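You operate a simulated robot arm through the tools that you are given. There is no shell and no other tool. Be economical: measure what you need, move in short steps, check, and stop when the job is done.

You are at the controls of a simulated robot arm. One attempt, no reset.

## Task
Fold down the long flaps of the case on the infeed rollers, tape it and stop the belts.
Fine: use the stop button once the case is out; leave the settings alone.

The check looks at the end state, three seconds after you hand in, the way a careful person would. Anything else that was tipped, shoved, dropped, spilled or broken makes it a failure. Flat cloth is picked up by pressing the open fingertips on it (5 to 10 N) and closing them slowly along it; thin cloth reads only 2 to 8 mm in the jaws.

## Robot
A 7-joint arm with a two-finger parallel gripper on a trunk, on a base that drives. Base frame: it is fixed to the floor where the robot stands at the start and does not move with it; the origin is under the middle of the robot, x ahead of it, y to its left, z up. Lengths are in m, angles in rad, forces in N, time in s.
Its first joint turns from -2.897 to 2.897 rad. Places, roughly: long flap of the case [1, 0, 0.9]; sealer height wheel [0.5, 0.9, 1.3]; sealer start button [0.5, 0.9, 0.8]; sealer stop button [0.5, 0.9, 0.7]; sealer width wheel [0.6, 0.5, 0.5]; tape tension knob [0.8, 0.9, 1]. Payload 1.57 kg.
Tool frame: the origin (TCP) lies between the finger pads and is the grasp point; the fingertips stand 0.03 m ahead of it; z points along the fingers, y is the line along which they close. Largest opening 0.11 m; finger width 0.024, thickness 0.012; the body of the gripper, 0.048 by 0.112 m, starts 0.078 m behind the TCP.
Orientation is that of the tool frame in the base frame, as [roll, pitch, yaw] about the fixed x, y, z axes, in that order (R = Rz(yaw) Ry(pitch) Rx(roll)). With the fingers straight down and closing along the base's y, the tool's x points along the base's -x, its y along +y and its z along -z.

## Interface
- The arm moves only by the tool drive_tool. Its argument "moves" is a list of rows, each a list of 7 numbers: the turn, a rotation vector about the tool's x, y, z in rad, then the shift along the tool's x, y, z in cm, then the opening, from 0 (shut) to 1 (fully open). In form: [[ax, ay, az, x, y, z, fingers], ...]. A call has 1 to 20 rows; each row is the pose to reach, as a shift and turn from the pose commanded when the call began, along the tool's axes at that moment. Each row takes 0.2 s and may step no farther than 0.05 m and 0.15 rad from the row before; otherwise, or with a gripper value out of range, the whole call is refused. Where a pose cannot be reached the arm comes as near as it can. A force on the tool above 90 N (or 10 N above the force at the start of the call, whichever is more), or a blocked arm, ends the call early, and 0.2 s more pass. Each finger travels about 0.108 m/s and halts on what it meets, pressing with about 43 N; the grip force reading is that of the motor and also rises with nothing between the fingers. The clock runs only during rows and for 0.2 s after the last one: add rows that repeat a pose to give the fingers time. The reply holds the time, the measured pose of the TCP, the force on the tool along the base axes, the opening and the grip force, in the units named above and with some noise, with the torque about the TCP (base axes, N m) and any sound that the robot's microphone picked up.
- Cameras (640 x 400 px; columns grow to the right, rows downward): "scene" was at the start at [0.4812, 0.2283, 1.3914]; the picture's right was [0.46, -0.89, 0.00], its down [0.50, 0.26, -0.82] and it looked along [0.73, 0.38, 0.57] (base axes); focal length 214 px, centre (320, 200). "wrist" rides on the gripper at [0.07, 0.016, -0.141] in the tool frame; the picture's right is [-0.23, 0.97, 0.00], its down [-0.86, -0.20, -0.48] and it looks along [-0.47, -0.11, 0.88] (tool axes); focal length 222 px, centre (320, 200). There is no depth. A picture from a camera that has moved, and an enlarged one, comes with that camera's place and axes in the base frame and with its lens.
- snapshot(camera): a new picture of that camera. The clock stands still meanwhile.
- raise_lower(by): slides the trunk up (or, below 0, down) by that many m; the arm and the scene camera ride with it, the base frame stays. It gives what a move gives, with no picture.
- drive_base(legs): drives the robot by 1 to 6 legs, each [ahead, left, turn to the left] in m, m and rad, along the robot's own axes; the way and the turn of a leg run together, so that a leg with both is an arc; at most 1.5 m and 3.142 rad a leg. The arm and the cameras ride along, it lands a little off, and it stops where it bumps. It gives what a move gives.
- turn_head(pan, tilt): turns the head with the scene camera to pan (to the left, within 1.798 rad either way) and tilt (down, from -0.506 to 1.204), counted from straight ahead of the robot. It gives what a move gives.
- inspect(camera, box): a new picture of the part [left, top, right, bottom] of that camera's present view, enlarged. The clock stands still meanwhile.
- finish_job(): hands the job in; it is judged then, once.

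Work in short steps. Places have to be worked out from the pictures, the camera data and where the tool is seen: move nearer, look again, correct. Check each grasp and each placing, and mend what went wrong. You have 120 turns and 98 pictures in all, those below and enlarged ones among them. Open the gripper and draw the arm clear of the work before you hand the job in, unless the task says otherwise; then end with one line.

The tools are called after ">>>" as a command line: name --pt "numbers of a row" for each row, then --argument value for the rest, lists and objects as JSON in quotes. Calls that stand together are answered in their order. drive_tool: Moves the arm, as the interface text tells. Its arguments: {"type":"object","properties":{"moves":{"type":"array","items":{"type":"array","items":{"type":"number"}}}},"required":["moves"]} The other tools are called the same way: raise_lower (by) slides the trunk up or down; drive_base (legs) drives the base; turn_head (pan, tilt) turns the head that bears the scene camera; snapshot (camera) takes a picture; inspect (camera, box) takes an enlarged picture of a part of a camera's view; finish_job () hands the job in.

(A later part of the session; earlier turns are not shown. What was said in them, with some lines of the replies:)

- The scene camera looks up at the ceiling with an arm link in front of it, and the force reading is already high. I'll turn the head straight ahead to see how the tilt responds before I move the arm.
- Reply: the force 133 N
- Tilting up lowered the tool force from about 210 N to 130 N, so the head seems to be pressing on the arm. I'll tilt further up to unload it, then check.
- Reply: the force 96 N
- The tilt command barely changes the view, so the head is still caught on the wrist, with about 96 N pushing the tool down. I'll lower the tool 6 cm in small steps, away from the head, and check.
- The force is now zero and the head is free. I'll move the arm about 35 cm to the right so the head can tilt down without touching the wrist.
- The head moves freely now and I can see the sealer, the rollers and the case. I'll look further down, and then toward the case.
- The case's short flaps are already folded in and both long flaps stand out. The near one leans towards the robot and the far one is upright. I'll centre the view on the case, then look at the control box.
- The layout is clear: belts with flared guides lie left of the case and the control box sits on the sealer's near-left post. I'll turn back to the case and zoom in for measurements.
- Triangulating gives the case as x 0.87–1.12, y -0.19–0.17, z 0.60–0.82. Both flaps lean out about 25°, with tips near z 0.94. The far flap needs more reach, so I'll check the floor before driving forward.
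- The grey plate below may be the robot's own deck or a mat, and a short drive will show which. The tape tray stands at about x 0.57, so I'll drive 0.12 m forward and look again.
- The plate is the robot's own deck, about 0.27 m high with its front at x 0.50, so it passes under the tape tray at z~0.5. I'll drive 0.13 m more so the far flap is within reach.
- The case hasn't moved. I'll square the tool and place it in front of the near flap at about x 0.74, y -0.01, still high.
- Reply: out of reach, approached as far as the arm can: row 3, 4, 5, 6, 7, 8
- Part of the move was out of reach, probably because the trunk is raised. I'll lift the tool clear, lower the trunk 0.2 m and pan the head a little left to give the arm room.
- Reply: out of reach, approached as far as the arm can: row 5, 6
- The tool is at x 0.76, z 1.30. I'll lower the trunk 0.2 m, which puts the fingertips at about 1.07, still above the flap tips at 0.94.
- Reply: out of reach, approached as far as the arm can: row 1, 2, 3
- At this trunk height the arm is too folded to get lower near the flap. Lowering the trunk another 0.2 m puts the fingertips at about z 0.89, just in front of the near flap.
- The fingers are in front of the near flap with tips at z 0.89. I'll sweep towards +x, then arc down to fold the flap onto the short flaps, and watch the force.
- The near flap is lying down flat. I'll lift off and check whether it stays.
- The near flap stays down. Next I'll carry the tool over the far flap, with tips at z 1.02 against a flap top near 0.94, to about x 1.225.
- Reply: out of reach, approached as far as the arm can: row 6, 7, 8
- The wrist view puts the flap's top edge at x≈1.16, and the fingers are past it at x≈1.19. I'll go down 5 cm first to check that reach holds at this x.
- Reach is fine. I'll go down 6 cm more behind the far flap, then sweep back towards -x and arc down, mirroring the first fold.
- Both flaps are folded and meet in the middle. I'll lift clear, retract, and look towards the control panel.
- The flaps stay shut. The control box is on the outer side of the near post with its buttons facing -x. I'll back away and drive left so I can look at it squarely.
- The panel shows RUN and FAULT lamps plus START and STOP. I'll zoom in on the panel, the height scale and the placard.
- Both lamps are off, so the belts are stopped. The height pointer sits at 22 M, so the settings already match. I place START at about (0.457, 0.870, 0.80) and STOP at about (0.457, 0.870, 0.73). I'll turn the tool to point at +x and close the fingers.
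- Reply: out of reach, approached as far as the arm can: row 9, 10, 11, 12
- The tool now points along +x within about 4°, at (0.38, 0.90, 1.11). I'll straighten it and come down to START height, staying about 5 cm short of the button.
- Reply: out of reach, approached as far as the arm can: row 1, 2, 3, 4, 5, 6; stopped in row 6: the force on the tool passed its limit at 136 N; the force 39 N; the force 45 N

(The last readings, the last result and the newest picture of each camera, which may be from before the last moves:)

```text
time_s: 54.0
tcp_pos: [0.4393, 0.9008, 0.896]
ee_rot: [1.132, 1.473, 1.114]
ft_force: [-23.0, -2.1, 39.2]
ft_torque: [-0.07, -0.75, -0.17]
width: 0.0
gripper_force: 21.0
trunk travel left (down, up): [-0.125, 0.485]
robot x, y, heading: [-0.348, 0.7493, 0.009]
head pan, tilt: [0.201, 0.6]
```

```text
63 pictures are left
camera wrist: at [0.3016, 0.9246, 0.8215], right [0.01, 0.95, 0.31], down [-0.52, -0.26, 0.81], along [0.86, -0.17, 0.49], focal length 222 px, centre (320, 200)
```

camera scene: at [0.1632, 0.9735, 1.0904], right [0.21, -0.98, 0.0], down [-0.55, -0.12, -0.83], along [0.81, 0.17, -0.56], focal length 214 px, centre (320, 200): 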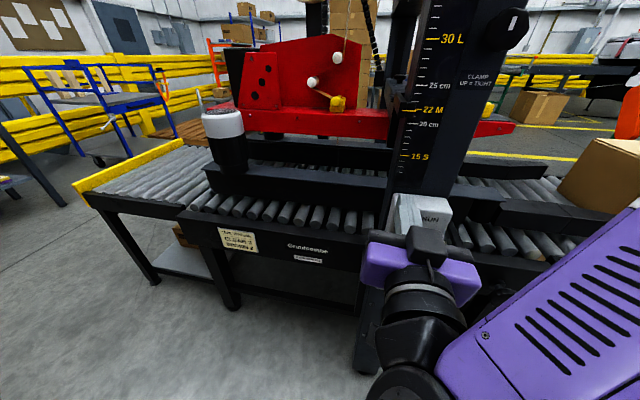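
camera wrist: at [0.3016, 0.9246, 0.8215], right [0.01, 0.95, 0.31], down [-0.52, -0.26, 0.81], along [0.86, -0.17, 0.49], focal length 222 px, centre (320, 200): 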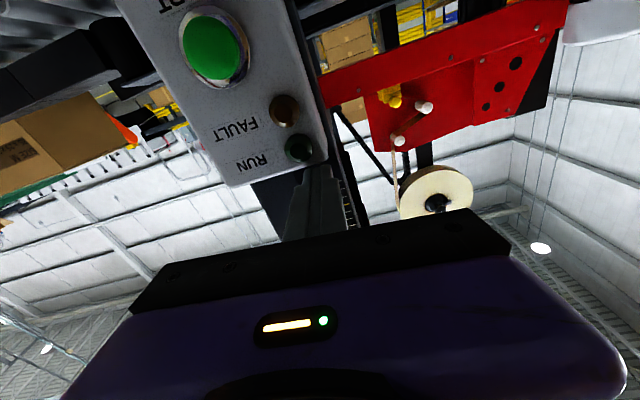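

The move drifted forward while out of reach, and the fingertips rested on top of the panel box. I'll back off straight away, first up and then away.

>>> drive_tool --pt "0 0 0 -1.5 0 -1 0" --pt "0 0 0 -2 0 -4 0" --pt "0 0 0 -2 0 -8 0" --pt "0 0 0 -2 0 -12 0" --pt "0 0 0 -2 0 -12 0"

>>> snapshot --camera "scene"

```text
time_s: 55.2
tcp_pos: [0.4294, 0.9098, 0.8924]
ee_rot: [1.623, 1.478, 1.603]
ft_force: [0.3, 0.3, 0.6]
ft_torque: [0.0, -0.01, 0.02]
width: 0.0
gripper_force: 21.7
out of reach, approached as far as the arm can: row 1, 2, 3, 4, 5
trunk travel left (down, up): [-0.125, 0.485]
robot x, y, heading: [-0.3476, 0.7509, 0.004]
head pan, tilt: [0.201, 0.6]
```

```text
62 pictures are left
camera scene: at [0.1644, 0.9736, 1.0895], right [0.21, -0.98, 0.0], down [-0.55, -0.12, -0.83], along [0.81, 0.17, -0.56], focal length 214 px, centre (320, 200)
```

scene: 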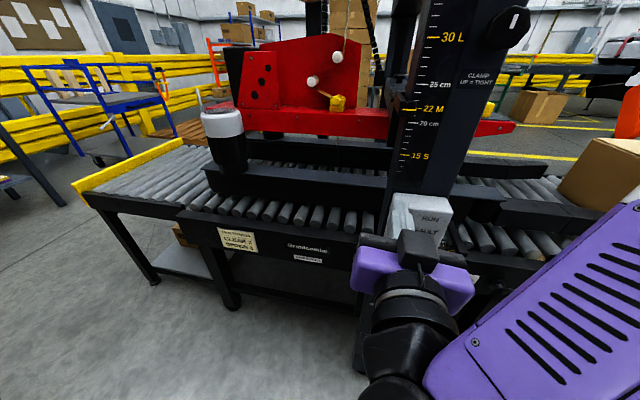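

The contact is released, with force back to zero. The arm is at its limit for this orientation, so I'll back the base off 0.2 m to get clear.

>>> drive_base --legs '[[-0.2, 0, 0]]'

>>> inspect --camera "scene" --box '[320, 130, 540, 290]'

```text
time_s: 56.4
tcp_pos: [0.3511, 0.9022, 0.8881]
ee_rot: [1.728, 1.472, 1.702]
ft_force: [0.2, 0.3, 1.2]
ft_torque: [0.01, 0.0, -0.02]
width: 0.0
gripper_force: 21.2
trunk travel left (down, up): [-0.125, 0.485]
robot x, y, heading: [-0.4277, 0.7464, -0.005]
head pan, tilt: [0.201, 0.6]
stopped in leg 1: the robot was blocked; the commanded pose is now the measured one
```

```text
2.50 times, centred on (430, 210) of scene
camera zoom: at [0.0888, 0.9642, 1.0896], right [0.2, -0.98, 0.0], down [-0.55, -0.11, -0.83], along [0.81, 0.16, -0.56], focal length 536 px, centre (45, 175)
```

zoom: 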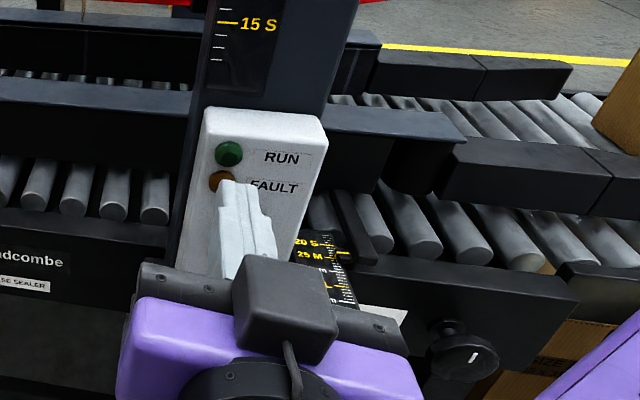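

The base stopped after 8 cm because something behind blocked it. I need to see what it touched before I go on.

>>> turn_head --pan 1.79 --tilt 0.8

>>> snapshot --camera "scene"

```text
time_s: 58.0
tcp_pos: [0.3514, 0.9002, 0.89]
ee_rot: [1.708, 1.472, 1.686]
ft_force: [-0.5, -0.1, 0.5]
ft_torque: [0.01, -0.01, 0.01]
width: 0.0
gripper_force: 21.3
trunk travel left (down, up): [-0.125, 0.485]
robot x, y, heading: [-0.4274, 0.7481, -0.008]
head pan, tilt: [1.791, 0.799]
```

```text
60 pictures are left
camera scene: at [-0.0152, 1.0256, 1.0727], right [0.98, 0.21, 0.0], down [0.15, -0.7, -0.7], along [-0.15, 0.68, -0.72], focal length 214 px, centre (320, 200)
```

scene: 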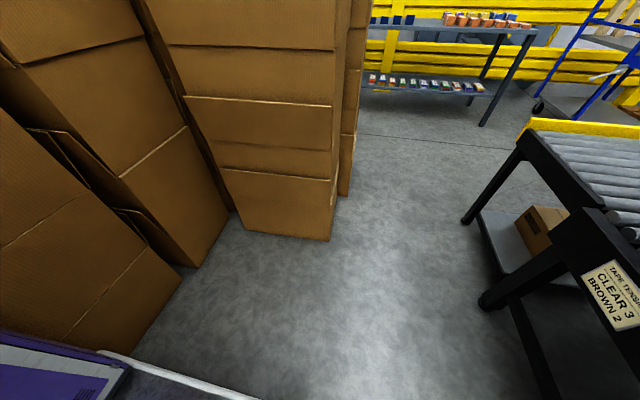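

A wall of stacked cartons stands at about x -0.87, and the robot's rear just reached it. The corners I can compare haven't visibly moved. I'll tilt the tool to point 45° forward and down, which needs less room behind, then ease the base forward off the cartons.

>>> drive_tool --pt "0 0.13 0 -1 0 0 0" --pt "0 0.26 0 -2 0 0 0" --pt "0 0.39 0 -3 0 0 0" --pt "0 0.52 0 -4 0 0 0" --pt "0 0.65 0 -5 0 0 0" --pt "0 0.78 0 -6 0 0 0" --pt "0 0.78 0 -6 0 0 0"

>>> drive_base --legs '[[0.04, 0, 0]]'

>>> turn_head --pan 0.35 --tilt 0.65

>>> snapshot --camera "scene"

```text
time_s: 59.6
tcp_pos: [0.3505, 0.8979, 0.9386]
ee_rot: [2.979, 0.738, 3.006]
ft_force: [-0.7, 0.0, 0.0]
ft_torque: [0.01, 0.03, -0.01]
width: 0.0001
gripper_force: 21.1
out of reach, approached as far as the arm can: row 1
trunk travel left (down, up): [-0.125, 0.485]
robot x, y, heading: [-0.4265, 0.7448, -0.005]
head pan, tilt: [1.791, 0.799]
```

```text
time_s: 60.5
tcp_pos: [0.3917, 0.8946, 0.9417]
ee_rot: [2.973, 0.744, 2.998]
ft_force: [-0.5, 0.7, -0.3]
ft_torque: [0.01, -0.01, 0.02]
width: 0.0001
gripper_force: 20.9
trunk travel left (down, up): [-0.125, 0.485]
robot x, y, heading: [-0.3848, 0.748, -0.002]
head pan, tilt: [1.791, 0.799]
```

```text
time_s: 62.1
tcp_pos: [0.3918, 0.8933, 0.9404]
ee_rot: [2.965, 0.738, 2.994]
ft_force: [-0.1, 0.7, -0.3]
ft_torque: [0.01, -0.01, -0.01]
width: 0.0
gripper_force: 20.9
trunk travel left (down, up): [-0.125, 0.485]
robot x, y, heading: [-0.387, 0.7463, -0.003]
head pan, tilt: [0.351, 0.649]
```

```text
59 pictures are left
camera scene: at [0.1235, 0.9763, 1.0853], right [0.34, -0.94, 0.0], down [-0.57, -0.21, -0.8], along [0.75, 0.27, -0.6], focal length 214 px, centre (320, 200)
```

scene: 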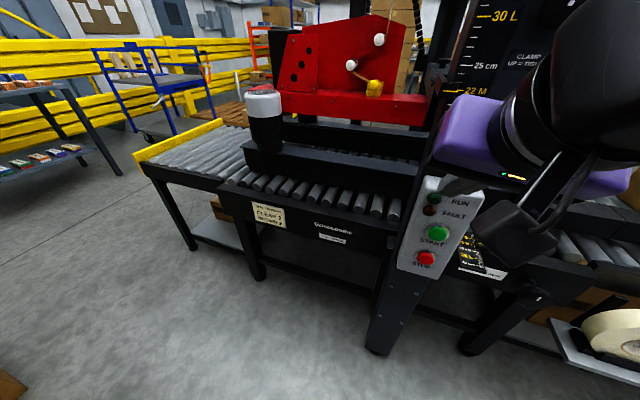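

START re-measures at (0.457, 0.868, 0.80) and STOP at (0.457, 0.866, 0.73). I'll bring the closed fingertips level with START, about 3 cm in front of it.

>>> drive_tool --pt "0 0 0 2.5 -1.5 3.1 0" --pt "0 0 0 5 -3 6.2 0" --pt "0 0 0 7.5 -4.4 9.35 0" --pt "0 0 0 7.5 -4.4 9.35 0"

>>> inspect --camera "scene" --box '[380, 160, 540, 280]'

>>> snapshot --camera "wrist"

```text
time_s: 63.1
tcp_pos: [0.4009, 0.8659, 0.8165]
ee_rot: [2.971, 0.745, 2.998]
ft_force: [0.5, 0.8, 0.6]
ft_torque: [0.01, -0.01, 0.03]
width: 0.0
gripper_force: 21.4
trunk travel left (down, up): [-0.125, 0.485]
robot x, y, heading: [-0.3824, 0.7482, -0.003]
head pan, tilt: [0.351, 0.649]
```

```text
3.33 times, centred on (460, 220) of scene
camera zoom: at [0.1234, 0.9763, 1.0853], right [0.34, -0.94, 0.0], down [-0.57, -0.21, -0.8], along [0.75, 0.27, -0.6], focal length 715 px, centre (-147, 133)
```

zoom: 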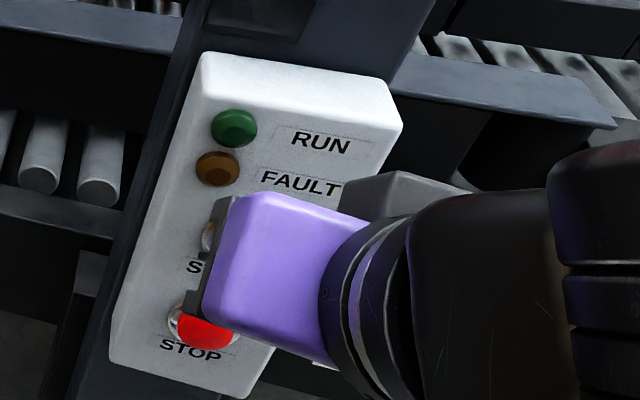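

```text
57 pictures are left
camera wrist: at [0.2537, 0.8792, 0.8729], right [0.19, 0.94, 0.27], down [0.29, -0.32, 0.9], along [0.94, -0.09, -0.33], focal length 222 px, centre (320, 200)
```

wrist: 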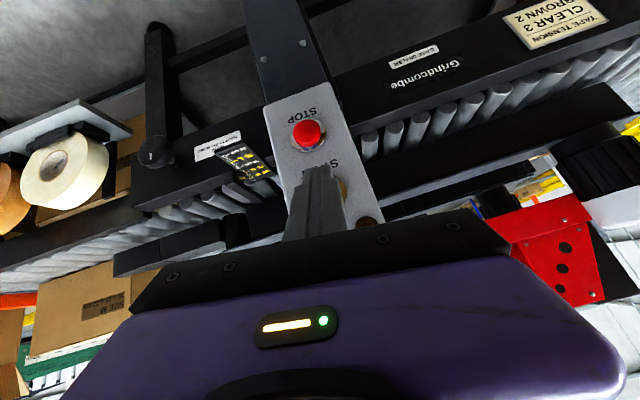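

The fingertips line up with START and STOP is clear below them. I'll push along base +x in small steps.

>>> drive_tool --pt "0 0 0 -0.73 0.03 0.68 0" --pt "0 0 0 -1.1 0.04 1.02 0" --pt "0 0 0 -1.46 0.06 1.36 0" --pt "0 0 0 -1.83 0.07 1.7 0"

>>> inspect --camera "scene" --box '[380, 160, 540, 280]'

```text
time_s: 64.1
tcp_pos: [0.425, 0.867, 0.8174]
ee_rot: [2.972, 0.743, 2.994]
ft_force: [-1.1, -0.2, 0.9]
ft_torque: [0.0, -0.02, -0.03]
width: 0.0001
gripper_force: 21.0
trunk travel left (down, up): [-0.125, 0.485]
robot x, y, heading: [-0.3859, 0.7481, 0.003]
head pan, tilt: [0.351, 0.649]
```

```text
3.33 times, centred on (460, 220) of scene
camera zoom: at [0.1235, 0.9763, 1.0853], right [0.34, -0.94, 0.0], down [-0.57, -0.21, -0.8], along [0.75, 0.27, -0.6], focal length 715 px, centre (-147, 133)
```

zoom: 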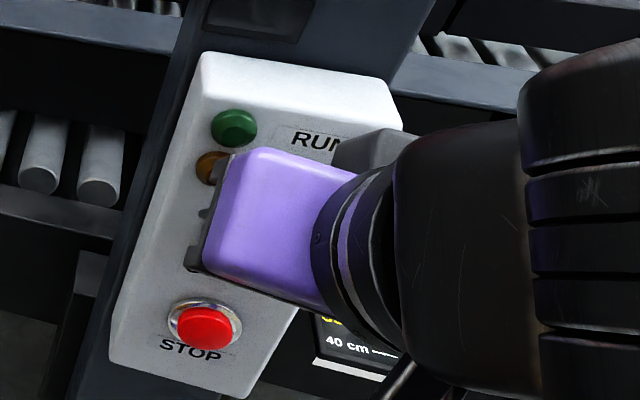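

There is still no contact, with the foremost edge near x 0.454. I'll continue in 4 mm steps until the force rises.

>>> drive_tool --pt "0 0 0 -0.29 0.01 0.27 0" --pt "0 0 0 -0.58 0.02 0.54 0" --pt "0 0 0 -0.88 0.03 0.82 0"

>>> inspect --camera "scene" --box '[380, 160, 540, 280]'

```text
time_s: 64.9
tcp_pos: [0.4335, 0.8656, 0.8173]
ee_rot: [2.974, 0.738, 3.002]
ft_force: [-54.6, -13.0, 14.6]
ft_torque: [-0.03, 0.29, -0.32]
width: 0.0002
gripper_force: 21.2
trunk travel left (down, up): [-0.125, 0.485]
robot x, y, heading: [-0.3833, 0.7472, -0.003]
head pan, tilt: [0.351, 0.649]
heard: click
```

```text
3.33 times, centred on (460, 220) of scene
camera zoom: at [0.1216, 0.9757, 1.0863], right [0.34, -0.94, 0.0], down [-0.57, -0.21, -0.8], along [0.75, 0.27, -0.6], focal length 715 px, centre (-147, 133)
```

zoom: 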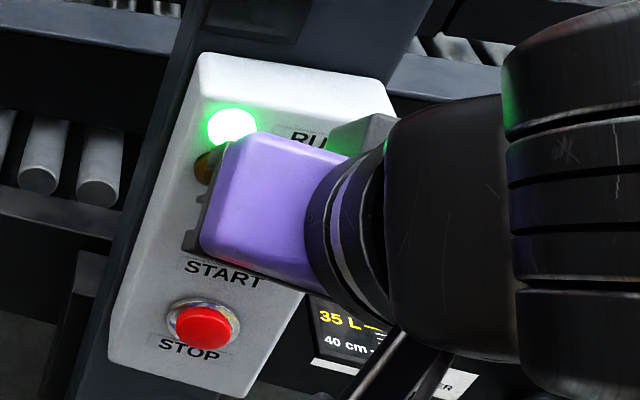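

There was a click and the RUN lamp is lit, so the belts are running. I'll back the tool off the button and rise clear of the panel.

>>> drive_tool --pt "0 0 0 1.5 0 -1.4 0" --pt "0 0 0 3.5 0 -3.2 0" --pt "0 0 0 5 0 -4.7 0" --pt "0 0.1 0 3 0 -7 0" --pt "0 0.2 0 1 0 -9 0" --pt "0 0.3 0 -1 0 -11 0" --pt "0 0.4 0 -3 0 -13 0" --pt "0 0.5 0 -5 0 -15 0" --pt "0 0.6 0 -7 0 -17 0" --pt "0 0.7 0 -8 0 -18 0" --pt "0 0.83 0 -9 0 -19 0" --pt "0 0.83 0 -9 0 -19 0"

>>> turn_head --pan 0.4 --tilt 0.6

>>> snapshot --camera "scene"

```text
time_s: 67.5
tcp_pos: [0.3714, 0.8419, 1.0178]
ee_rot: [3.018, -0.08, 3.121]
ft_force: [0.7, 0.1, -0.4]
ft_torque: [-0.01, -0.03, 0.03]
width: 0.0
gripper_force: 21.0
trunk travel left (down, up): [-0.125, 0.485]
robot x, y, heading: [-0.3827, 0.7444, -0.004]
head pan, tilt: [0.351, 0.649]
```

```text
time_s: 68.1
tcp_pos: [0.3717, 0.8422, 1.0186]
ee_rot: [3.016, -0.079, 3.122]
ft_force: [0.0, -0.1, 0.0]
ft_torque: [-0.02, 0.0, -0.02]
width: 0.0
gripper_force: 21.6
trunk travel left (down, up): [-0.125, 0.485]
robot x, y, heading: [-0.3854, 0.7481, -0.002]
head pan, tilt: [0.4, 0.6]
```

```text
54 pictures are left
camera scene: at [0.1234, 0.9808, 1.0895], right [0.39, -0.92, 0.0], down [-0.52, -0.22, -0.82], along [0.76, 0.32, -0.57], focal length 214 px, centre (320, 200)
```

scene: 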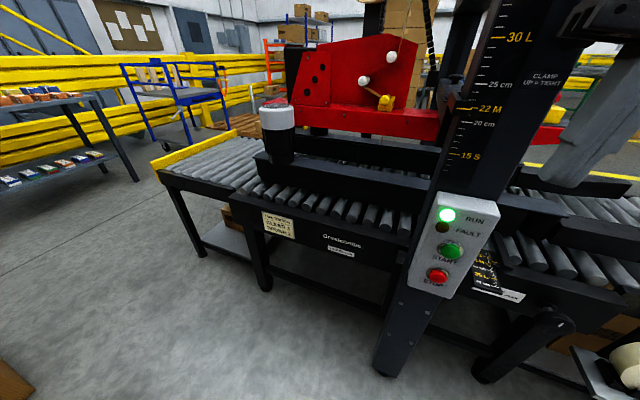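

RUN is lit and FAULT is off. The outfeed table has an end stop. I'll drive back to the case, right and then forward, with the tips at z 0.99, which clears its 0.82 top.

>>> drive_base --legs '[[0, -0.74, 0], [0.62, 0, 0]]'

>>> turn_head --pan 0.3 --tilt 0.75

>>> snapshot --camera "scene"

>>> snapshot --camera "wrist"

```text
time_s: 75.2
tcp_pos: [0.9788, 0.0791, 1.0174]
ee_rot: [3.017, -0.08, 3.107]
ft_force: [0.9, 0.2, 0.5]
ft_torque: [-0.03, 0.01, 0.01]
width: 0.0001
gripper_force: 21.5
trunk travel left (down, up): [-0.125, 0.485]
robot x, y, heading: [0.2234, -0.0052, -0.016]
head pan, tilt: [0.4, 0.6]
```

```text
time_s: 75.9
tcp_pos: [0.9788, 0.0788, 1.0175]
ee_rot: [3.016, -0.078, 3.107]
ft_force: [-1.0, 0.0, -0.3]
ft_torque: [-0.02, 0.03, 0.03]
width: 0.0
gripper_force: 21.5
trunk travel left (down, up): [-0.125, 0.485]
robot x, y, heading: [0.2179, -0.0036, -0.021]
head pan, tilt: [0.3, 0.75]
```

```text
53 pictures are left
camera scene: at [0.7301, 0.2122, 1.0767], right [0.28, -0.96, 0.0], down [-0.65, -0.19, -0.73], along [0.7, 0.2, -0.68], focal length 214 px, centre (320, 200)
```

scene: 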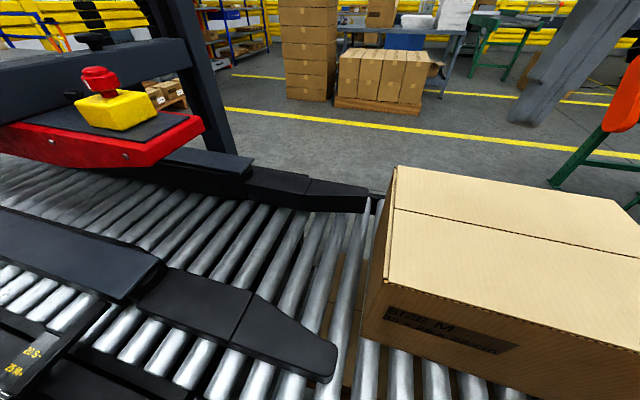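

```text
52 pictures are left
camera wrist: at [0.9201, 0.0793, 1.1645], right [0.27, 0.96, 0.1], down [0.88, -0.29, 0.38], along [0.4, -0.01, -0.92], focal length 222 px, centre (320, 200)
```

wrist: 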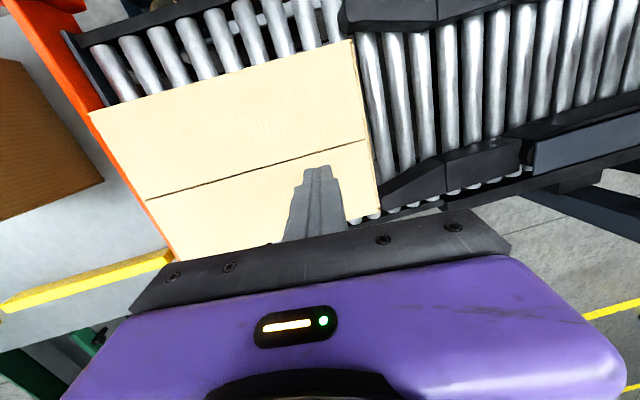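

The wrist view confirms the case: rear face at y≈-0.19, centre x≈0.985, with the next box well back past y -0.45. I'll level the tool and carry it over to behind the rear face, staying high.

>>> drive_tool --pt "0.03 -0.02 0 -0.2 -4.2 -0.5 0" --pt "0.06 -0.04 0 -0.4 -8.4 -1 0.2" --pt "0.09 -0.06 0 -0.6 -12.6 -1.5 0.4" --pt "0.124 -0.08 0 -0.8 -16.8 -2 0.6" --pt "0.124 -0.08 0 -1 -21 -2.5 0.8" --pt "0.124 -0.08 0 -1.2 -25.2 -3.1 1" --pt "0.124 -0.08 0 -1.4 -29.4 -3.6 1" --pt "0.124 -0.08 0 -1.6 -33.6 -4.1 1" --pt "0.124 -0.08 0 -1.8 -37.6 -4.6 1" --pt "0.124 -0.08 0 -1.8 -37.6 -4.6 1"

>>> drive_tool --pt "0 0 0.14 0 0 0 1" --pt "0 0 0.28 0 0 0 1" --pt "0 0 0.42 0 0 0 1" --pt "0 0 0.56 0 0 0 1" --pt "0 0 0.7 0 0 0 1" --pt "0 0 0.84 0 0 0 1" --pt "0 0 0.98 0 0 0 1" --pt "0 0 1.12 0 0 0 1" --pt "0 0 1.26 0 0 0 1" --pt "0 0 1.4 0 0 0 1" --pt "0 0 1.54 0 0 0 1" --pt "0 0 1.54 0 0 0 1"

>>> snapshot --camera "wrist"

```text
time_s: 78.1
tcp_pos: [0.9837, -0.3014, 1.0175]
ee_rot: [-3.141, 0.002, 3.101]
ft_force: [-0.2, -0.5, -0.4]
ft_torque: [0.0, -0.01, 0.02]
width: 0.11
gripper_force: 0.0
trunk travel left (down, up): [-0.125, 0.485]
robot x, y, heading: [0.2166, -0.0007, -0.024]
head pan, tilt: [0.3, 0.75]
```

```text
time_s: 80.7
tcp_pos: [0.9848, -0.2986, 1.0076]
ee_rot: [-3.135, -0.02, 1.562]
ft_force: [-0.1, 1.0, -0.1]
ft_torque: [0.01, -0.01, 0.0]
width: 0.1098
gripper_force: 0.0
trunk travel left (down, up): [-0.125, 0.485]
robot x, y, heading: [0.2188, -0.0033, -0.019]
head pan, tilt: [0.3, 0.75]
```

```text
51 pictures are left
camera wrist: at [1.0019, -0.2332, 1.1491], right [0.97, -0.23, -0.01], down [-0.2, -0.86, 0.46], along [-0.12, -0.45, -0.89], focal length 222 px, centre (320, 200)
```

wrist: 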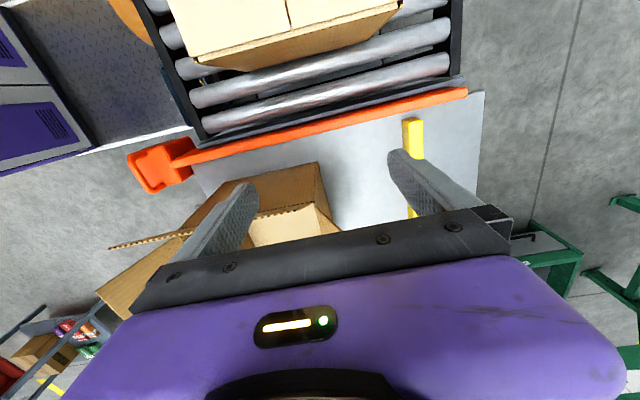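

The tool is now turned with its camera over the case side, and the space behind the case is clear. I'll go down at y≈-0.24 to TCP z 0.76, so the gripper body stays just above the flaps.

>>> drive_tool --pt "0 0 0 2 0 4 1" --pt "0 0 0 4 0 8 1" --pt "0 0 0 5.5 0 12 1" --pt "0 0 0 5.5 0 16 1" --pt "0 0 0 5.5 0 20 1" --pt "0 0 0 5.5 0 23 1" --pt "0 0 0 5.5 0 24.5 1" --pt "0 0 0 5.5 0 24.5 1"

>>> snapshot --camera "scene"

>>> snapshot --camera "wrist"

```text
time_s: 82.5
tcp_pos: [0.9841, -0.2464, 0.7706]
ee_rot: [3.139, 0.0, 1.563]
ft_force: [-0.1, 0.5, -0.5]
ft_torque: [-0.03, 0.01, -0.01]
width: 0.1097
gripper_force: 0.0
trunk travel left (down, up): [-0.125, 0.485]
robot x, y, heading: [0.2183, -0.0024, -0.017]
head pan, tilt: [0.3, 0.75]
```

```text
50 pictures are left
camera scene: at [0.7301, 0.2121, 1.0767], right [0.28, -0.96, 0.0], down [-0.66, -0.19, -0.73], along [0.7, 0.2, -0.68], focal length 214 px, centre (320, 200)
```

scene: 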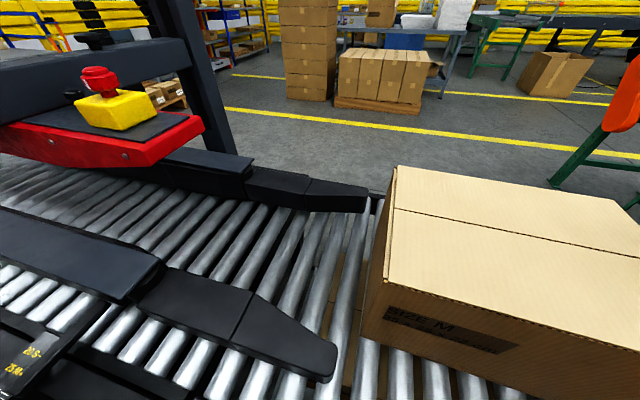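

```text
49 pictures are left
camera wrist: at [1.0012, -0.1767, 0.9109], right [0.97, -0.24, 0.0], down [-0.21, -0.85, 0.48], along [-0.11, -0.46, -0.88], focal length 222 px, centre (320, 200)
```

wrist: 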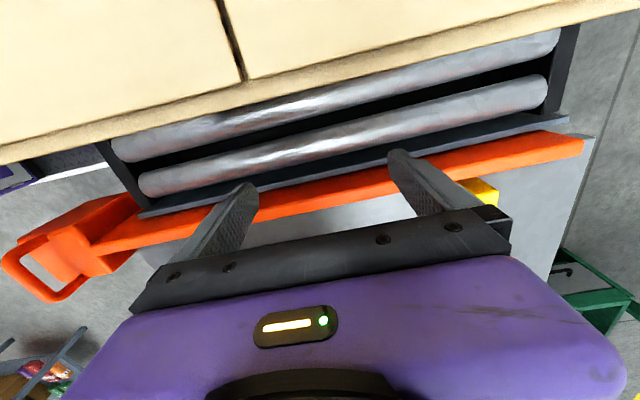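

The fingers straddle the case centre, seam at x≈0.976 and tool at 0.984, about 5 cm behind the rear face. I'll push slowly towards +y.

>>> drive_tool --pt "0 0 0 1.5 0 0 1" --pt "0 0 0 3 0 0 1" --pt "0 0 0 4.2 0 0 1" --pt "0 0 0 5.4 0 0 1" --pt "0 0 0 6.6 0 0 1" --pt "0 0 0 7.8 0 0 1" --pt "0 0 0 9 0 0 1" --pt "0 0 0 10.2 0 0 1" --pt "0 0 0 11.4 0 0 1" --pt "0 0 0 12.6 0 0 1" --pt "0 0 0 13.8 0 0 1" --pt "0 0 0 15 0 0 1"

>>> snapshot --camera "scene"

```text
time_s: 85.1
tcp_pos: [0.9858, -0.0941, 0.7702]
ee_rot: [3.14, -0.002, 1.562]
ft_force: [-0.7, -0.1, -0.3]
ft_torque: [0.0, 0.01, -0.02]
width: 0.1104
gripper_force: 0.1
trunk travel left (down, up): [-0.125, 0.485]
robot x, y, heading: [0.2191, -0.0026, -0.02]
head pan, tilt: [0.3, 0.75]
```

```text
48 pictures are left
camera scene: at [0.7301, 0.2121, 1.0767], right [0.28, -0.96, 0.0], down [-0.66, -0.19, -0.73], along [0.7, 0.2, -0.68], focal length 214 px, centre (320, 200)
```

scene: 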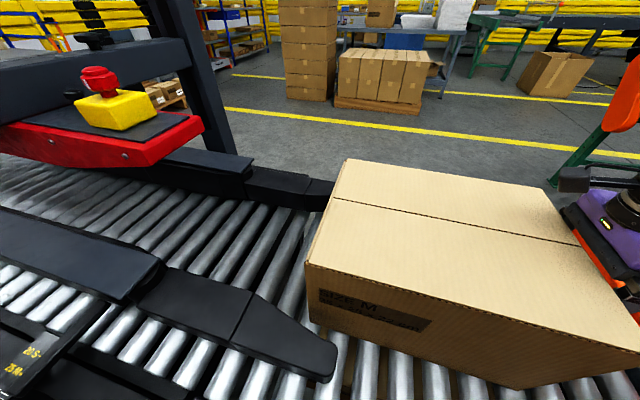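

The case rolls straight with little force and is entering the guides. I'll push another 15 cm.

>>> drive_tool --pt "0 0 0 1.5 0 0 1" --pt "0 0 0 3 0 0 1" --pt "0 0 0 4.5 0 0 1" --pt "0 0 0 6 0 0 1" --pt "0 0 0 7.5 0 0 1" --pt "0 0 0 9 0 0 1" --pt "0 0 0 10.5 0 0 1" --pt "0 0 0 12 0 0 1" --pt "0 0 0 13.5 0 0 1" --pt "0 0 0 15 0 0 1"

>>> snapshot --camera "scene"

```text
time_s: 87.3
tcp_pos: [0.987, 0.0577, 0.77]
ee_rot: [3.139, 0.0, 1.562]
ft_force: [-0.3, -0.8, 0.2]
ft_torque: [0.03, 0.0, 0.0]
width: 0.1099
gripper_force: 0.1
trunk travel left (down, up): [-0.125, 0.485]
robot x, y, heading: [0.2205, -0.0066, -0.021]
head pan, tilt: [0.3, 0.75]
```

```text
47 pictures are left
camera scene: at [0.7301, 0.212, 1.0767], right [0.28, -0.96, 0.0], down [-0.66, -0.19, -0.73], along [0.7, 0.2, -0.68], focal length 214 px, centre (320, 200)
```

scene: 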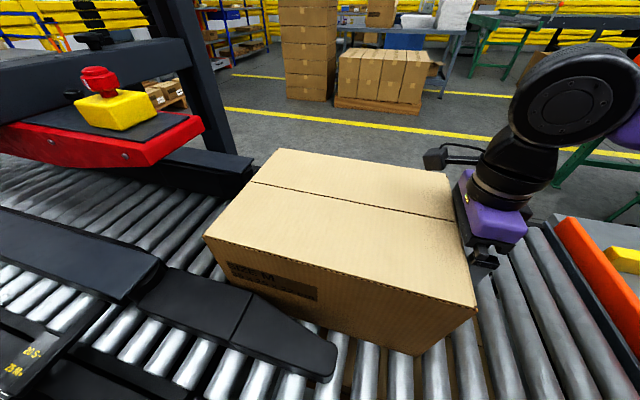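

The case is straight, with its front at about y 0.42. I'll pan the head left so the boom stays out of the forearm's way, then push on in short steps.

>>> turn_head --pan 0.9 --tilt 0.6

>>> drive_tool --pt "0 0 0 1.5 0 0 1" --pt "0 0 0 3 0 0 1" --pt "0 0 0 4.5 0 0 1" --pt "0 0 0 6 0 0 1" --pt "0 0 0 7.5 0 0 1" --pt "0 0 0 9 0 0 1"

>>> snapshot --camera "scene"

```text
time_s: 88.3
tcp_pos: [0.9867, 0.0566, 0.7716]
ee_rot: [3.14, -0.002, 1.562]
ft_force: [0.8, 0.0, 0.4]
ft_torque: [0.03, 0.02, 0.0]
width: 0.1099
gripper_force: 0.1
trunk travel left (down, up): [-0.125, 0.485]
robot x, y, heading: [0.2175, -0.0022, -0.02]
head pan, tilt: [0.901, 0.6]
```

```text
time_s: 89.7
tcp_pos: [0.9877, 0.1446, 0.7715]
ee_rot: [3.14, -0.002, 1.563]
ft_force: [-0.9, 0.1, 0.1]
ft_torque: [0.01, 0.0, -0.03]
width: 0.1102
gripper_force: 0.0
trunk travel left (down, up): [-0.125, 0.485]
robot x, y, heading: [0.2192, 0.0007, -0.018]
head pan, tilt: [0.901, 0.6]
```

```text
46 pictures are left
camera scene: at [0.7067, 0.2573, 1.0896], right [0.77, -0.64, 0.0], down [-0.36, -0.44, -0.83], along [0.52, 0.64, -0.56], focal length 214 px, centre (320, 200)
```

scene: 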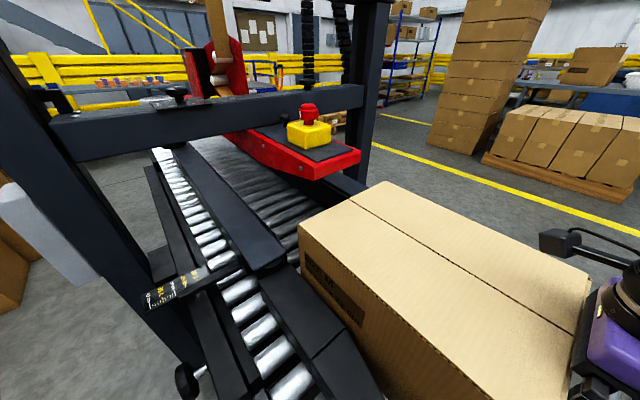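

The case is square between the guides, just short of the red nose. I'll push another 8 cm and check that the belts take it.

>>> drive_tool --pt "0 0 0 1.5 0 0 1" --pt "0 0 0 3 0 0 1" --pt "0 0 0 4.5 0 0 1" --pt "0 0 0 6 0 0 1" --pt "0 0 0 7 0 0 1" --pt "0 0 0 8 0 0 1"

>>> snapshot --camera "scene"

```text
time_s: 91.1
tcp_pos: [0.988, 0.2237, 0.771]
ee_rot: [3.14, -0.002, 1.561]
ft_force: [0.1, 1.0, 2.1]
ft_torque: [0.05, 0.01, 0.02]
width: 0.1102
gripper_force: 0.1
trunk travel left (down, up): [-0.125, 0.485]
robot x, y, heading: [0.2181, -0.0049, -0.019]
head pan, tilt: [0.901, 0.6]
```

```text
45 pictures are left
camera scene: at [0.7067, 0.2573, 1.0896], right [0.77, -0.64, 0.0], down [-0.36, -0.44, -0.83], along [0.52, 0.64, -0.56], focal length 214 px, centre (320, 200)
```

scene: 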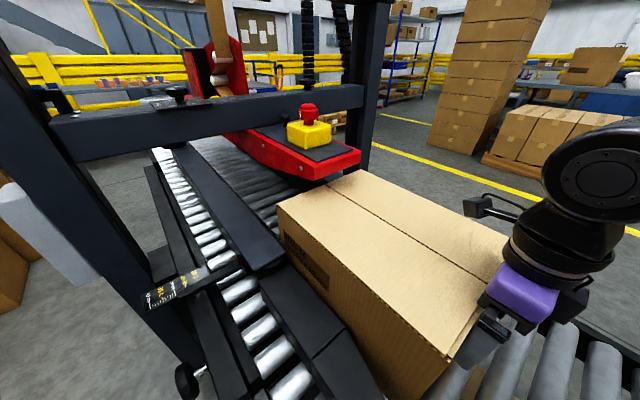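

The case front is passing under the nose. I'll push 8 cm more.

>>> drive_tool --pt "0 0 0 1.5 0 0 1" --pt "0 0 0 3 0 0 1" --pt "0 0 0 4.5 0 0 1" --pt "0 0 0 6 0 0 1" --pt "0 0 0 7 0 0 1" --pt "0 0 0 8 0 0 1"

>>> snapshot --camera "scene"

```text
time_s: 92.5
tcp_pos: [0.9904, 0.3047, 0.771]
ee_rot: [3.14, 0.0, 1.561]
ft_force: [0.5, 0.0, 0.2]
ft_torque: [0.03, 0.0, 0.03]
width: 0.1101
gripper_force: 0.1
trunk travel left (down, up): [-0.125, 0.485]
robot x, y, heading: [0.2202, -0.0031, -0.02]
head pan, tilt: [0.901, 0.6]
```

```text
44 pictures are left
camera scene: at [0.7067, 0.2573, 1.0896], right [0.77, -0.64, 0.0], down [-0.36, -0.44, -0.83], along [0.52, 0.64, -0.56], focal length 214 px, centre (320, 200)
```

scene: 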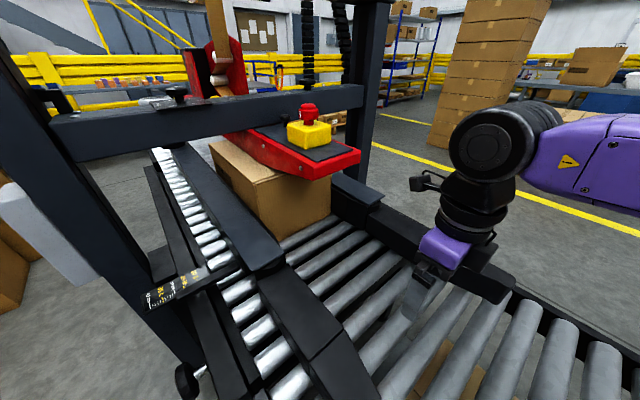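

The belts have pulled the case in and it is moving through. I'll draw the tool back to y≈0, then lift it.

>>> drive_tool --pt "0 0 0 -4.5 0 0 1" --pt "0 0 0 -9 0 0 1" --pt "0 0 0 -13.5 0 0 1" --pt "0 0 0 -18 0 0 1" --pt "0 0 0 -22 0 -4 1" --pt "0 0 0 -26 0 -8 1" --pt "0 0 0 -26 0 -12.5 1" --pt "0 0 0 -26 0 -17 1" --pt "0 0 0 -26 0 -21 1" --pt "0 0 0 -26 0 -25 0.6" --pt "0 0 0 -26 0 -25 0" --pt "0 0 0 -26 0 -25 0"

>>> snapshot --camera "scene"

```text
refused: row 5 steps farther than a row can; nothing moved
```

```text
43 pictures are left
camera scene: at [0.7067, 0.2573, 1.0896], right [0.77, -0.64, 0.0], down [-0.36, -0.44, -0.83], along [0.52, 0.64, -0.56], focal length 214 px, centre (320, 200)
```

scene: 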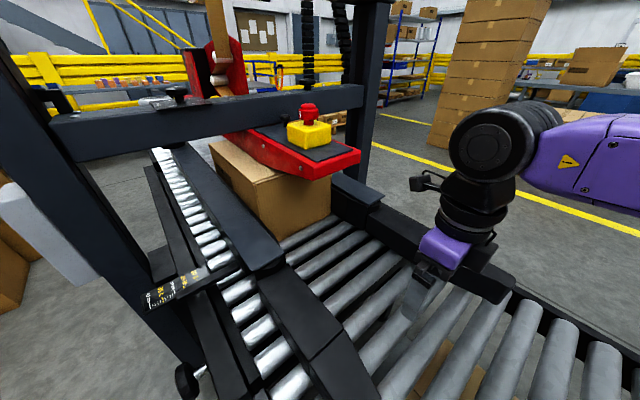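

One row was too long and the call was refused. I'll repeat it with shorter steps.

>>> drive_tool --pt "0 0 0 -4.5 0 0 1" --pt "0 0 0 -9 0 0 1" --pt "0 0 0 -13.5 0 0 1" --pt "0 0 0 -18 0 0 1" --pt "0 0 0 -22 0 0 1" --pt "0 0 0 -25 0 -3 1" --pt "0 0 0 -26 0 -7 1" --pt "0 0 0 -26 0 -11.5 1" --pt "0 0 0 -26 0 -16 1" --pt "0 0 0 -26 0 -20.5 0.6" --pt "0 0 0 -26 0 -25 0" --pt "0 0 0 -26 0 -25 0"

>>> snapshot --camera "scene"

```text
time_s: 95.1
tcp_pos: [0.9895, 0.0454, 1.0206]
ee_rot: [3.14, 0.001, 1.562]
ft_force: [0.4, 1.4, 0.2]
ft_torque: [-0.01, -0.02, 0.02]
width: 0.0
gripper_force: 21.5
trunk travel left (down, up): [-0.125, 0.485]
robot x, y, heading: [0.2188, -0.0037, -0.021]
head pan, tilt: [0.901, 0.6]
```

```text
42 pictures are left
camera scene: at [0.7067, 0.2573, 1.0895], right [0.77, -0.64, 0.0], down [-0.36, -0.44, -0.83], along [0.52, 0.64, -0.56], focal length 214 px, centre (320, 200)
```

scene: 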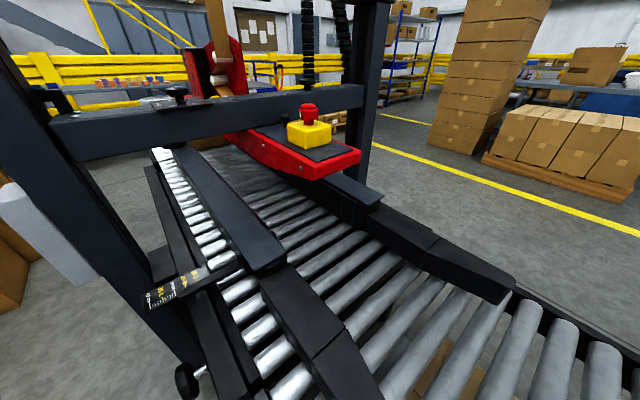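

The case has gone on past the crossbar. I'll turn the tool back to its normal yaw, then drive to the panel, trimming the small heading error.

>>> drive_tool --pt "0 0 -0.14 0 0 0 0" --pt "0 0 -0.28 0 0 0 0" --pt "0 0 -0.42 0 0 0 0" --pt "0 0 -0.56 0 0 0 0" --pt "0 0 -0.7 0 0 0 0" --pt "0 0 -0.84 0 0 0 0" --pt "0 0 -0.98 0 0 0 0" --pt "0 0 -1.12 0 0 0 0" --pt "0 0 -1.26 0 0 0 0" --pt "0 0 -1.4 0 0 0 0" --pt "0 0 -1.54 0 0 0 0" --pt "0 0 -1.54 0 0 0 0"

>>> drive_base --legs '[[-0.595, 0, 0.02], [0, 0.745, 0]]'

>>> turn_head --pan 0.45 --tilt 0.6

>>> snapshot --camera "scene"

```text
time_s: 97.7
tcp_pos: [0.9865, 0.0459, 1.0198]
ee_rot: [3.141, 0.003, 3.102]
ft_force: [-0.2, 0.0, -0.4]
ft_torque: [0.03, -0.01, 0.0]
width: 0.0
gripper_force: 20.9
trunk travel left (down, up): [-0.125, 0.485]
robot x, y, heading: [0.22, -0.0028, -0.019]
head pan, tilt: [0.901, 0.6]
```

```text
time_s: 104.6
tcp_pos: [0.3885, 0.7956, 1.0211]
ee_rot: [3.141, 0.002, 3.126]
ft_force: [-0.6, -0.1, -0.5]
ft_torque: [0.01, 0.03, 0.01]
width: 0.0001
gripper_force: 20.4
trunk travel left (down, up): [-0.125, 0.485]
robot x, y, heading: [-0.3717, 0.7275, 0.01]
head pan, tilt: [0.901, 0.6]
```

```text
time_s: 105.5
tcp_pos: [0.3884, 0.7967, 1.0206]
ee_rot: [3.141, 0.003, 3.127]
ft_force: [-0.1, 0.4, 0.2]
ft_torque: [0.01, 0.05, 0.0]
width: 0.0
gripper_force: 21.1
trunk travel left (down, up): [-0.125, 0.485]
robot x, y, heading: [-0.3771, 0.7282, 0.01]
head pan, tilt: [0.45, 0.6]
```

```text
41 pictures are left
camera scene: at [0.1282, 0.9701, 1.0896], right [0.44, -0.9, 0.0], down [-0.51, -0.25, -0.83], along [0.74, 0.37, -0.56], focal length 214 px, centre (320, 200)
```

scene: 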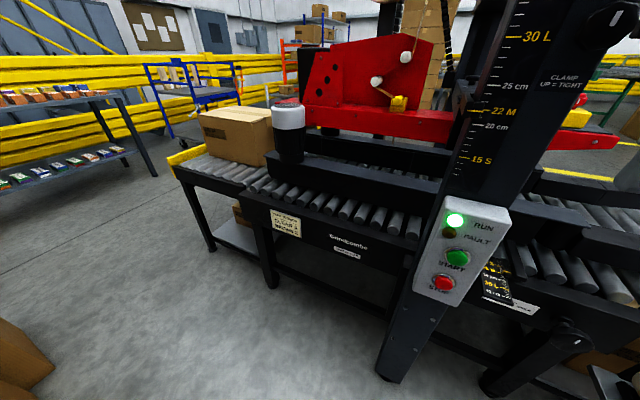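

The case is out on the outfeed and RUN is still lit. I'll check its tape and tilt the tool to 45°, ready for STOP, which I measure again at (0.457, 0.866, 0.727).

>>> inspect --camera "scene" --box '[160, 80, 320, 180]'

>>> drive_tool --pt "0 -0.13 0 0.5 1.1 0 0" --pt "0 -0.26 0 1 2.2 0 0" --pt "0 -0.39 0 1.3 3.3 0 0" --pt "0 -0.52 0 1.3 4.4 0 0" --pt "0 -0.65 0 1.3 5.5 0 0" --pt "0 -0.75 0 1.3 6.9 0 0" --pt "0 -0.75 0 1.3 6.9 0 0"

```text
4.00 times, centred on (240, 130) of scene
camera zoom: at [0.1282, 0.9701, 1.0896], right [0.44, -0.9, 0.0], down [-0.51, -0.25, -0.83], along [0.74, 0.37, -0.56], focal length 858 px, centre (640, 480)
```

zoom: 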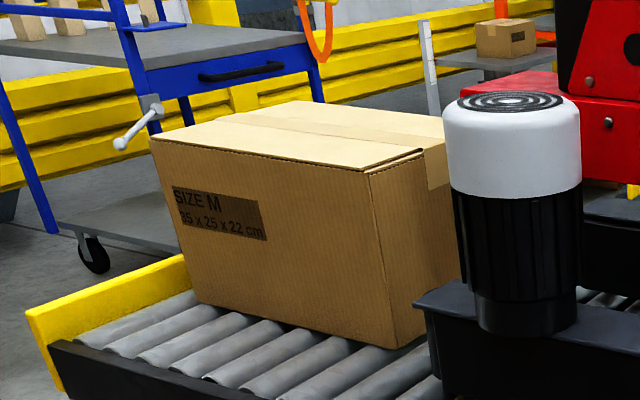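

```text
time_s: 107.1
tcp_pos: [0.3756, 0.8651, 1.0197]
ee_rot: [3.141, 0.751, 3.127]
ft_force: [0.6, -0.1, 0.0]
ft_torque: [0.03, 0.03, -0.01]
width: 0.0
gripper_force: 21.3
trunk travel left (down, up): [-0.125, 0.485]
robot x, y, heading: [-0.3781, 0.7276, 0.01]
head pan, tilt: [0.45, 0.6]
```

The tape shows along the top seam and down the rear end of the case. Next I'll lower the closed fingertips to just in front of STOP.

>>> drive_tool --pt "0 0 0 2.5 0 3.05 0" --pt "0 0 0 5 0 6.1 0" --pt "0 0 0 7.5 0 9.2 0" --pt "0 0 0 10 0 12.2 0" --pt "0 0 0 12.5 0 15.3 0" --pt "0 0 0 15 0 18.4 0" --pt "0 0 0 17.4 0 21.4 0" --pt "0 0 0 17.4 0 21.4 0"

>>> snapshot --camera "wrist"

>>> snapshot --camera "scene"

```text
time_s: 108.9
tcp_pos: [0.3954, 0.8657, 0.7438]
ee_rot: [3.14, 0.753, 3.126]
ft_force: [0.9, -0.4, -0.2]
ft_torque: [0.03, -0.01, 0.0]
width: 0.0
gripper_force: 21.6
trunk travel left (down, up): [-0.125, 0.485]
robot x, y, heading: [-0.3738, 0.7252, 0.007]
head pan, tilt: [0.45, 0.6]
```

```text
39 pictures are left
camera wrist: at [0.2481, 0.8831, 0.7981], right [0.18, 0.97, 0.16], down [0.3, -0.2, 0.93], along [0.94, -0.12, -0.32], focal length 222 px, centre (320, 200)
```

wrist: 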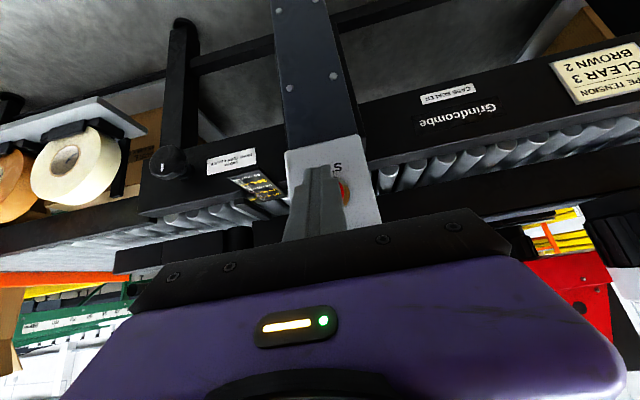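

```text
38 pictures are left
camera scene: at [0.1282, 0.9701, 1.0896], right [0.44, -0.9, 0.0], down [-0.51, -0.25, -0.83], along [0.74, 0.37, -0.56], focal length 214 px, centre (320, 200)
```

scene: 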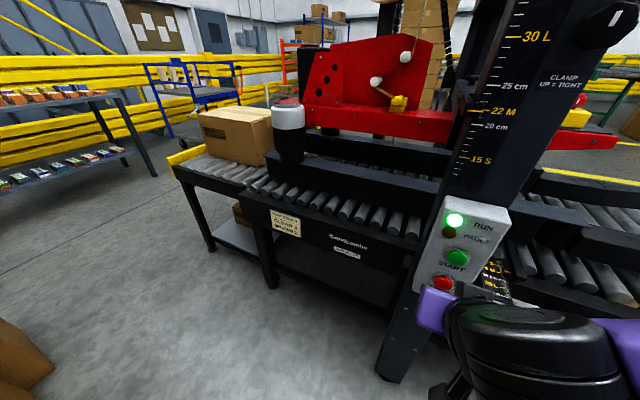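

STOP sits directly ahead of the fingertips, the same alignment that worked on START. I'll push along +x in small steps, shifted 3 mm towards +y.

>>> drive_tool --pt "0 0 0 -0.73 0.3 0.68 0" --pt "0 0 0 -1.46 0.3 1.37 0" --pt "0 0 0 -1.9 0.3 1.77 0" --pt "0 0 0 -2.2 0.3 2.05 0" --pt "0 0 0 -2.48 0.3 2.32 0" --pt "0 0 0 -2.75 0.3 2.57 0"

>>> snapshot --camera "scene"

```text
time_s: 110.3
tcp_pos: [0.4314, 0.8681, 0.744]
ee_rot: [-3.14, 0.748, 3.131]
ft_force: [-22.0, -3.8, 5.1]
ft_torque: [0.07, 0.18, -0.12]
width: 0.0
gripper_force: 21.6
trunk travel left (down, up): [-0.125, 0.485]
robot x, y, heading: [-0.3725, 0.7271, 0.008]
head pan, tilt: [0.45, 0.6]
heard: click
```

```text
37 pictures are left
camera scene: at [0.1275, 0.9699, 1.0899], right [0.44, -0.9, 0.0], down [-0.51, -0.25, -0.83], along [0.74, 0.37, -0.56], focal length 214 px, centre (320, 200)
```

scene: 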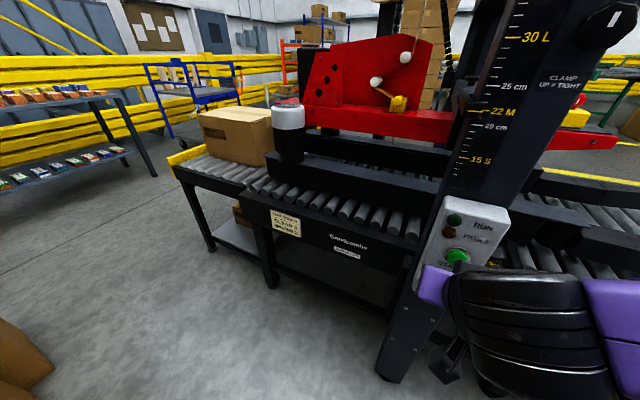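

There was a click and the RUN lamp went out, so the belts are stopped. I'll back straight off along -x, open the gripper and rise clear.

>>> drive_tool --pt "0 0 0 1.46 0 -1.37 0" --pt "0 0 0 3.6 0 -3.4 0" --pt "0 0 0 5.1 0 -4.8 0" --pt "0 0 0 3 0 -7 0.2" --pt "0 0 0 0.5 0 -10 0.5" --pt "0 0 0 -2 0 -13 0.8" --pt "0 0 0 -4.5 0 -16 1" --pt "0 0 0 -7 0 -19 1" --pt "0 0 0 -7 0 -19 1"

>>> snapshot --camera "scene"

>>> turn_head --pan 1.79 --tilt 0.5

>>> snapshot --camera "scene"

```text
time_s: 112.3
tcp_pos: [0.3543, 0.874, 0.9187]
ee_rot: [3.111, 0.718, 3.11]
ft_force: [-0.6, -0.5, -0.5]
ft_torque: [0.0, -0.02, 0.01]
width: 0.1096
gripper_force: 0.1
trunk travel left (down, up): [-0.125, 0.485]
robot x, y, heading: [-0.3779, 0.727, 0.006]
head pan, tilt: [0.45, 0.6]
```

```text
36 pictures are left
camera scene: at [0.1282, 0.9701, 1.0896], right [0.44, -0.9, 0.0], down [-0.51, -0.25, -0.83], along [0.74, 0.37, -0.56], focal length 214 px, centre (320, 200)
```

scene: 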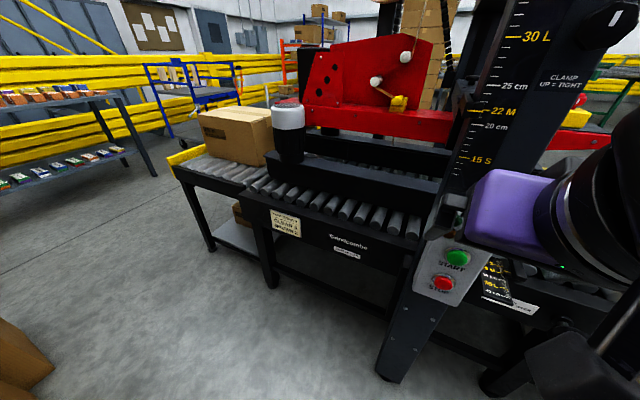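

```text
time_s: 113.8
tcp_pos: [0.3552, 0.8713, 0.9215]
ee_rot: [3.104, 0.724, 3.101]
ft_force: [0.5, -1.2, 0.1]
ft_torque: [0.02, 0.01, 0.02]
width: 0.1103
gripper_force: 0.1
trunk travel left (down, up): [-0.125, 0.485]
robot x, y, heading: [-0.377, 0.7246, 0.006]
head pan, tilt: [1.791, 0.499]
```

```text
35 pictures are left
camera scene: at [0.0284, 1.0196, 1.0987], right [0.97, 0.23, 0.0], down [0.11, -0.47, -0.88], along [-0.2, 0.86, -0.48], focal length 214 px, centre (320, 200)
```

scene: 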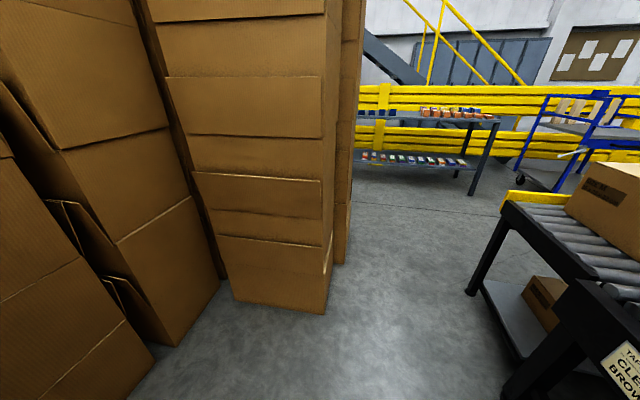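

The RUN lamp is out, the taped case rests on the outfeed, and the carton stacks stand upright. The gripper is open and about 8 cm clear of the panel, so I'll hand the job in.

>>> finish_job

```text
The job is handed in.
```

The case's long flaps are folded down, it is taped and out on the outfeed, and I stopped the belts with the STOP button without touching any settings. Two contacts happened along the way: the fingers briefly pressed on top of the control box (136 N peak), and the base's rear stopped against something behind it, most likely the carton stack. I saw no damage or movement from either, though I couldn't see the spot where the base touched.
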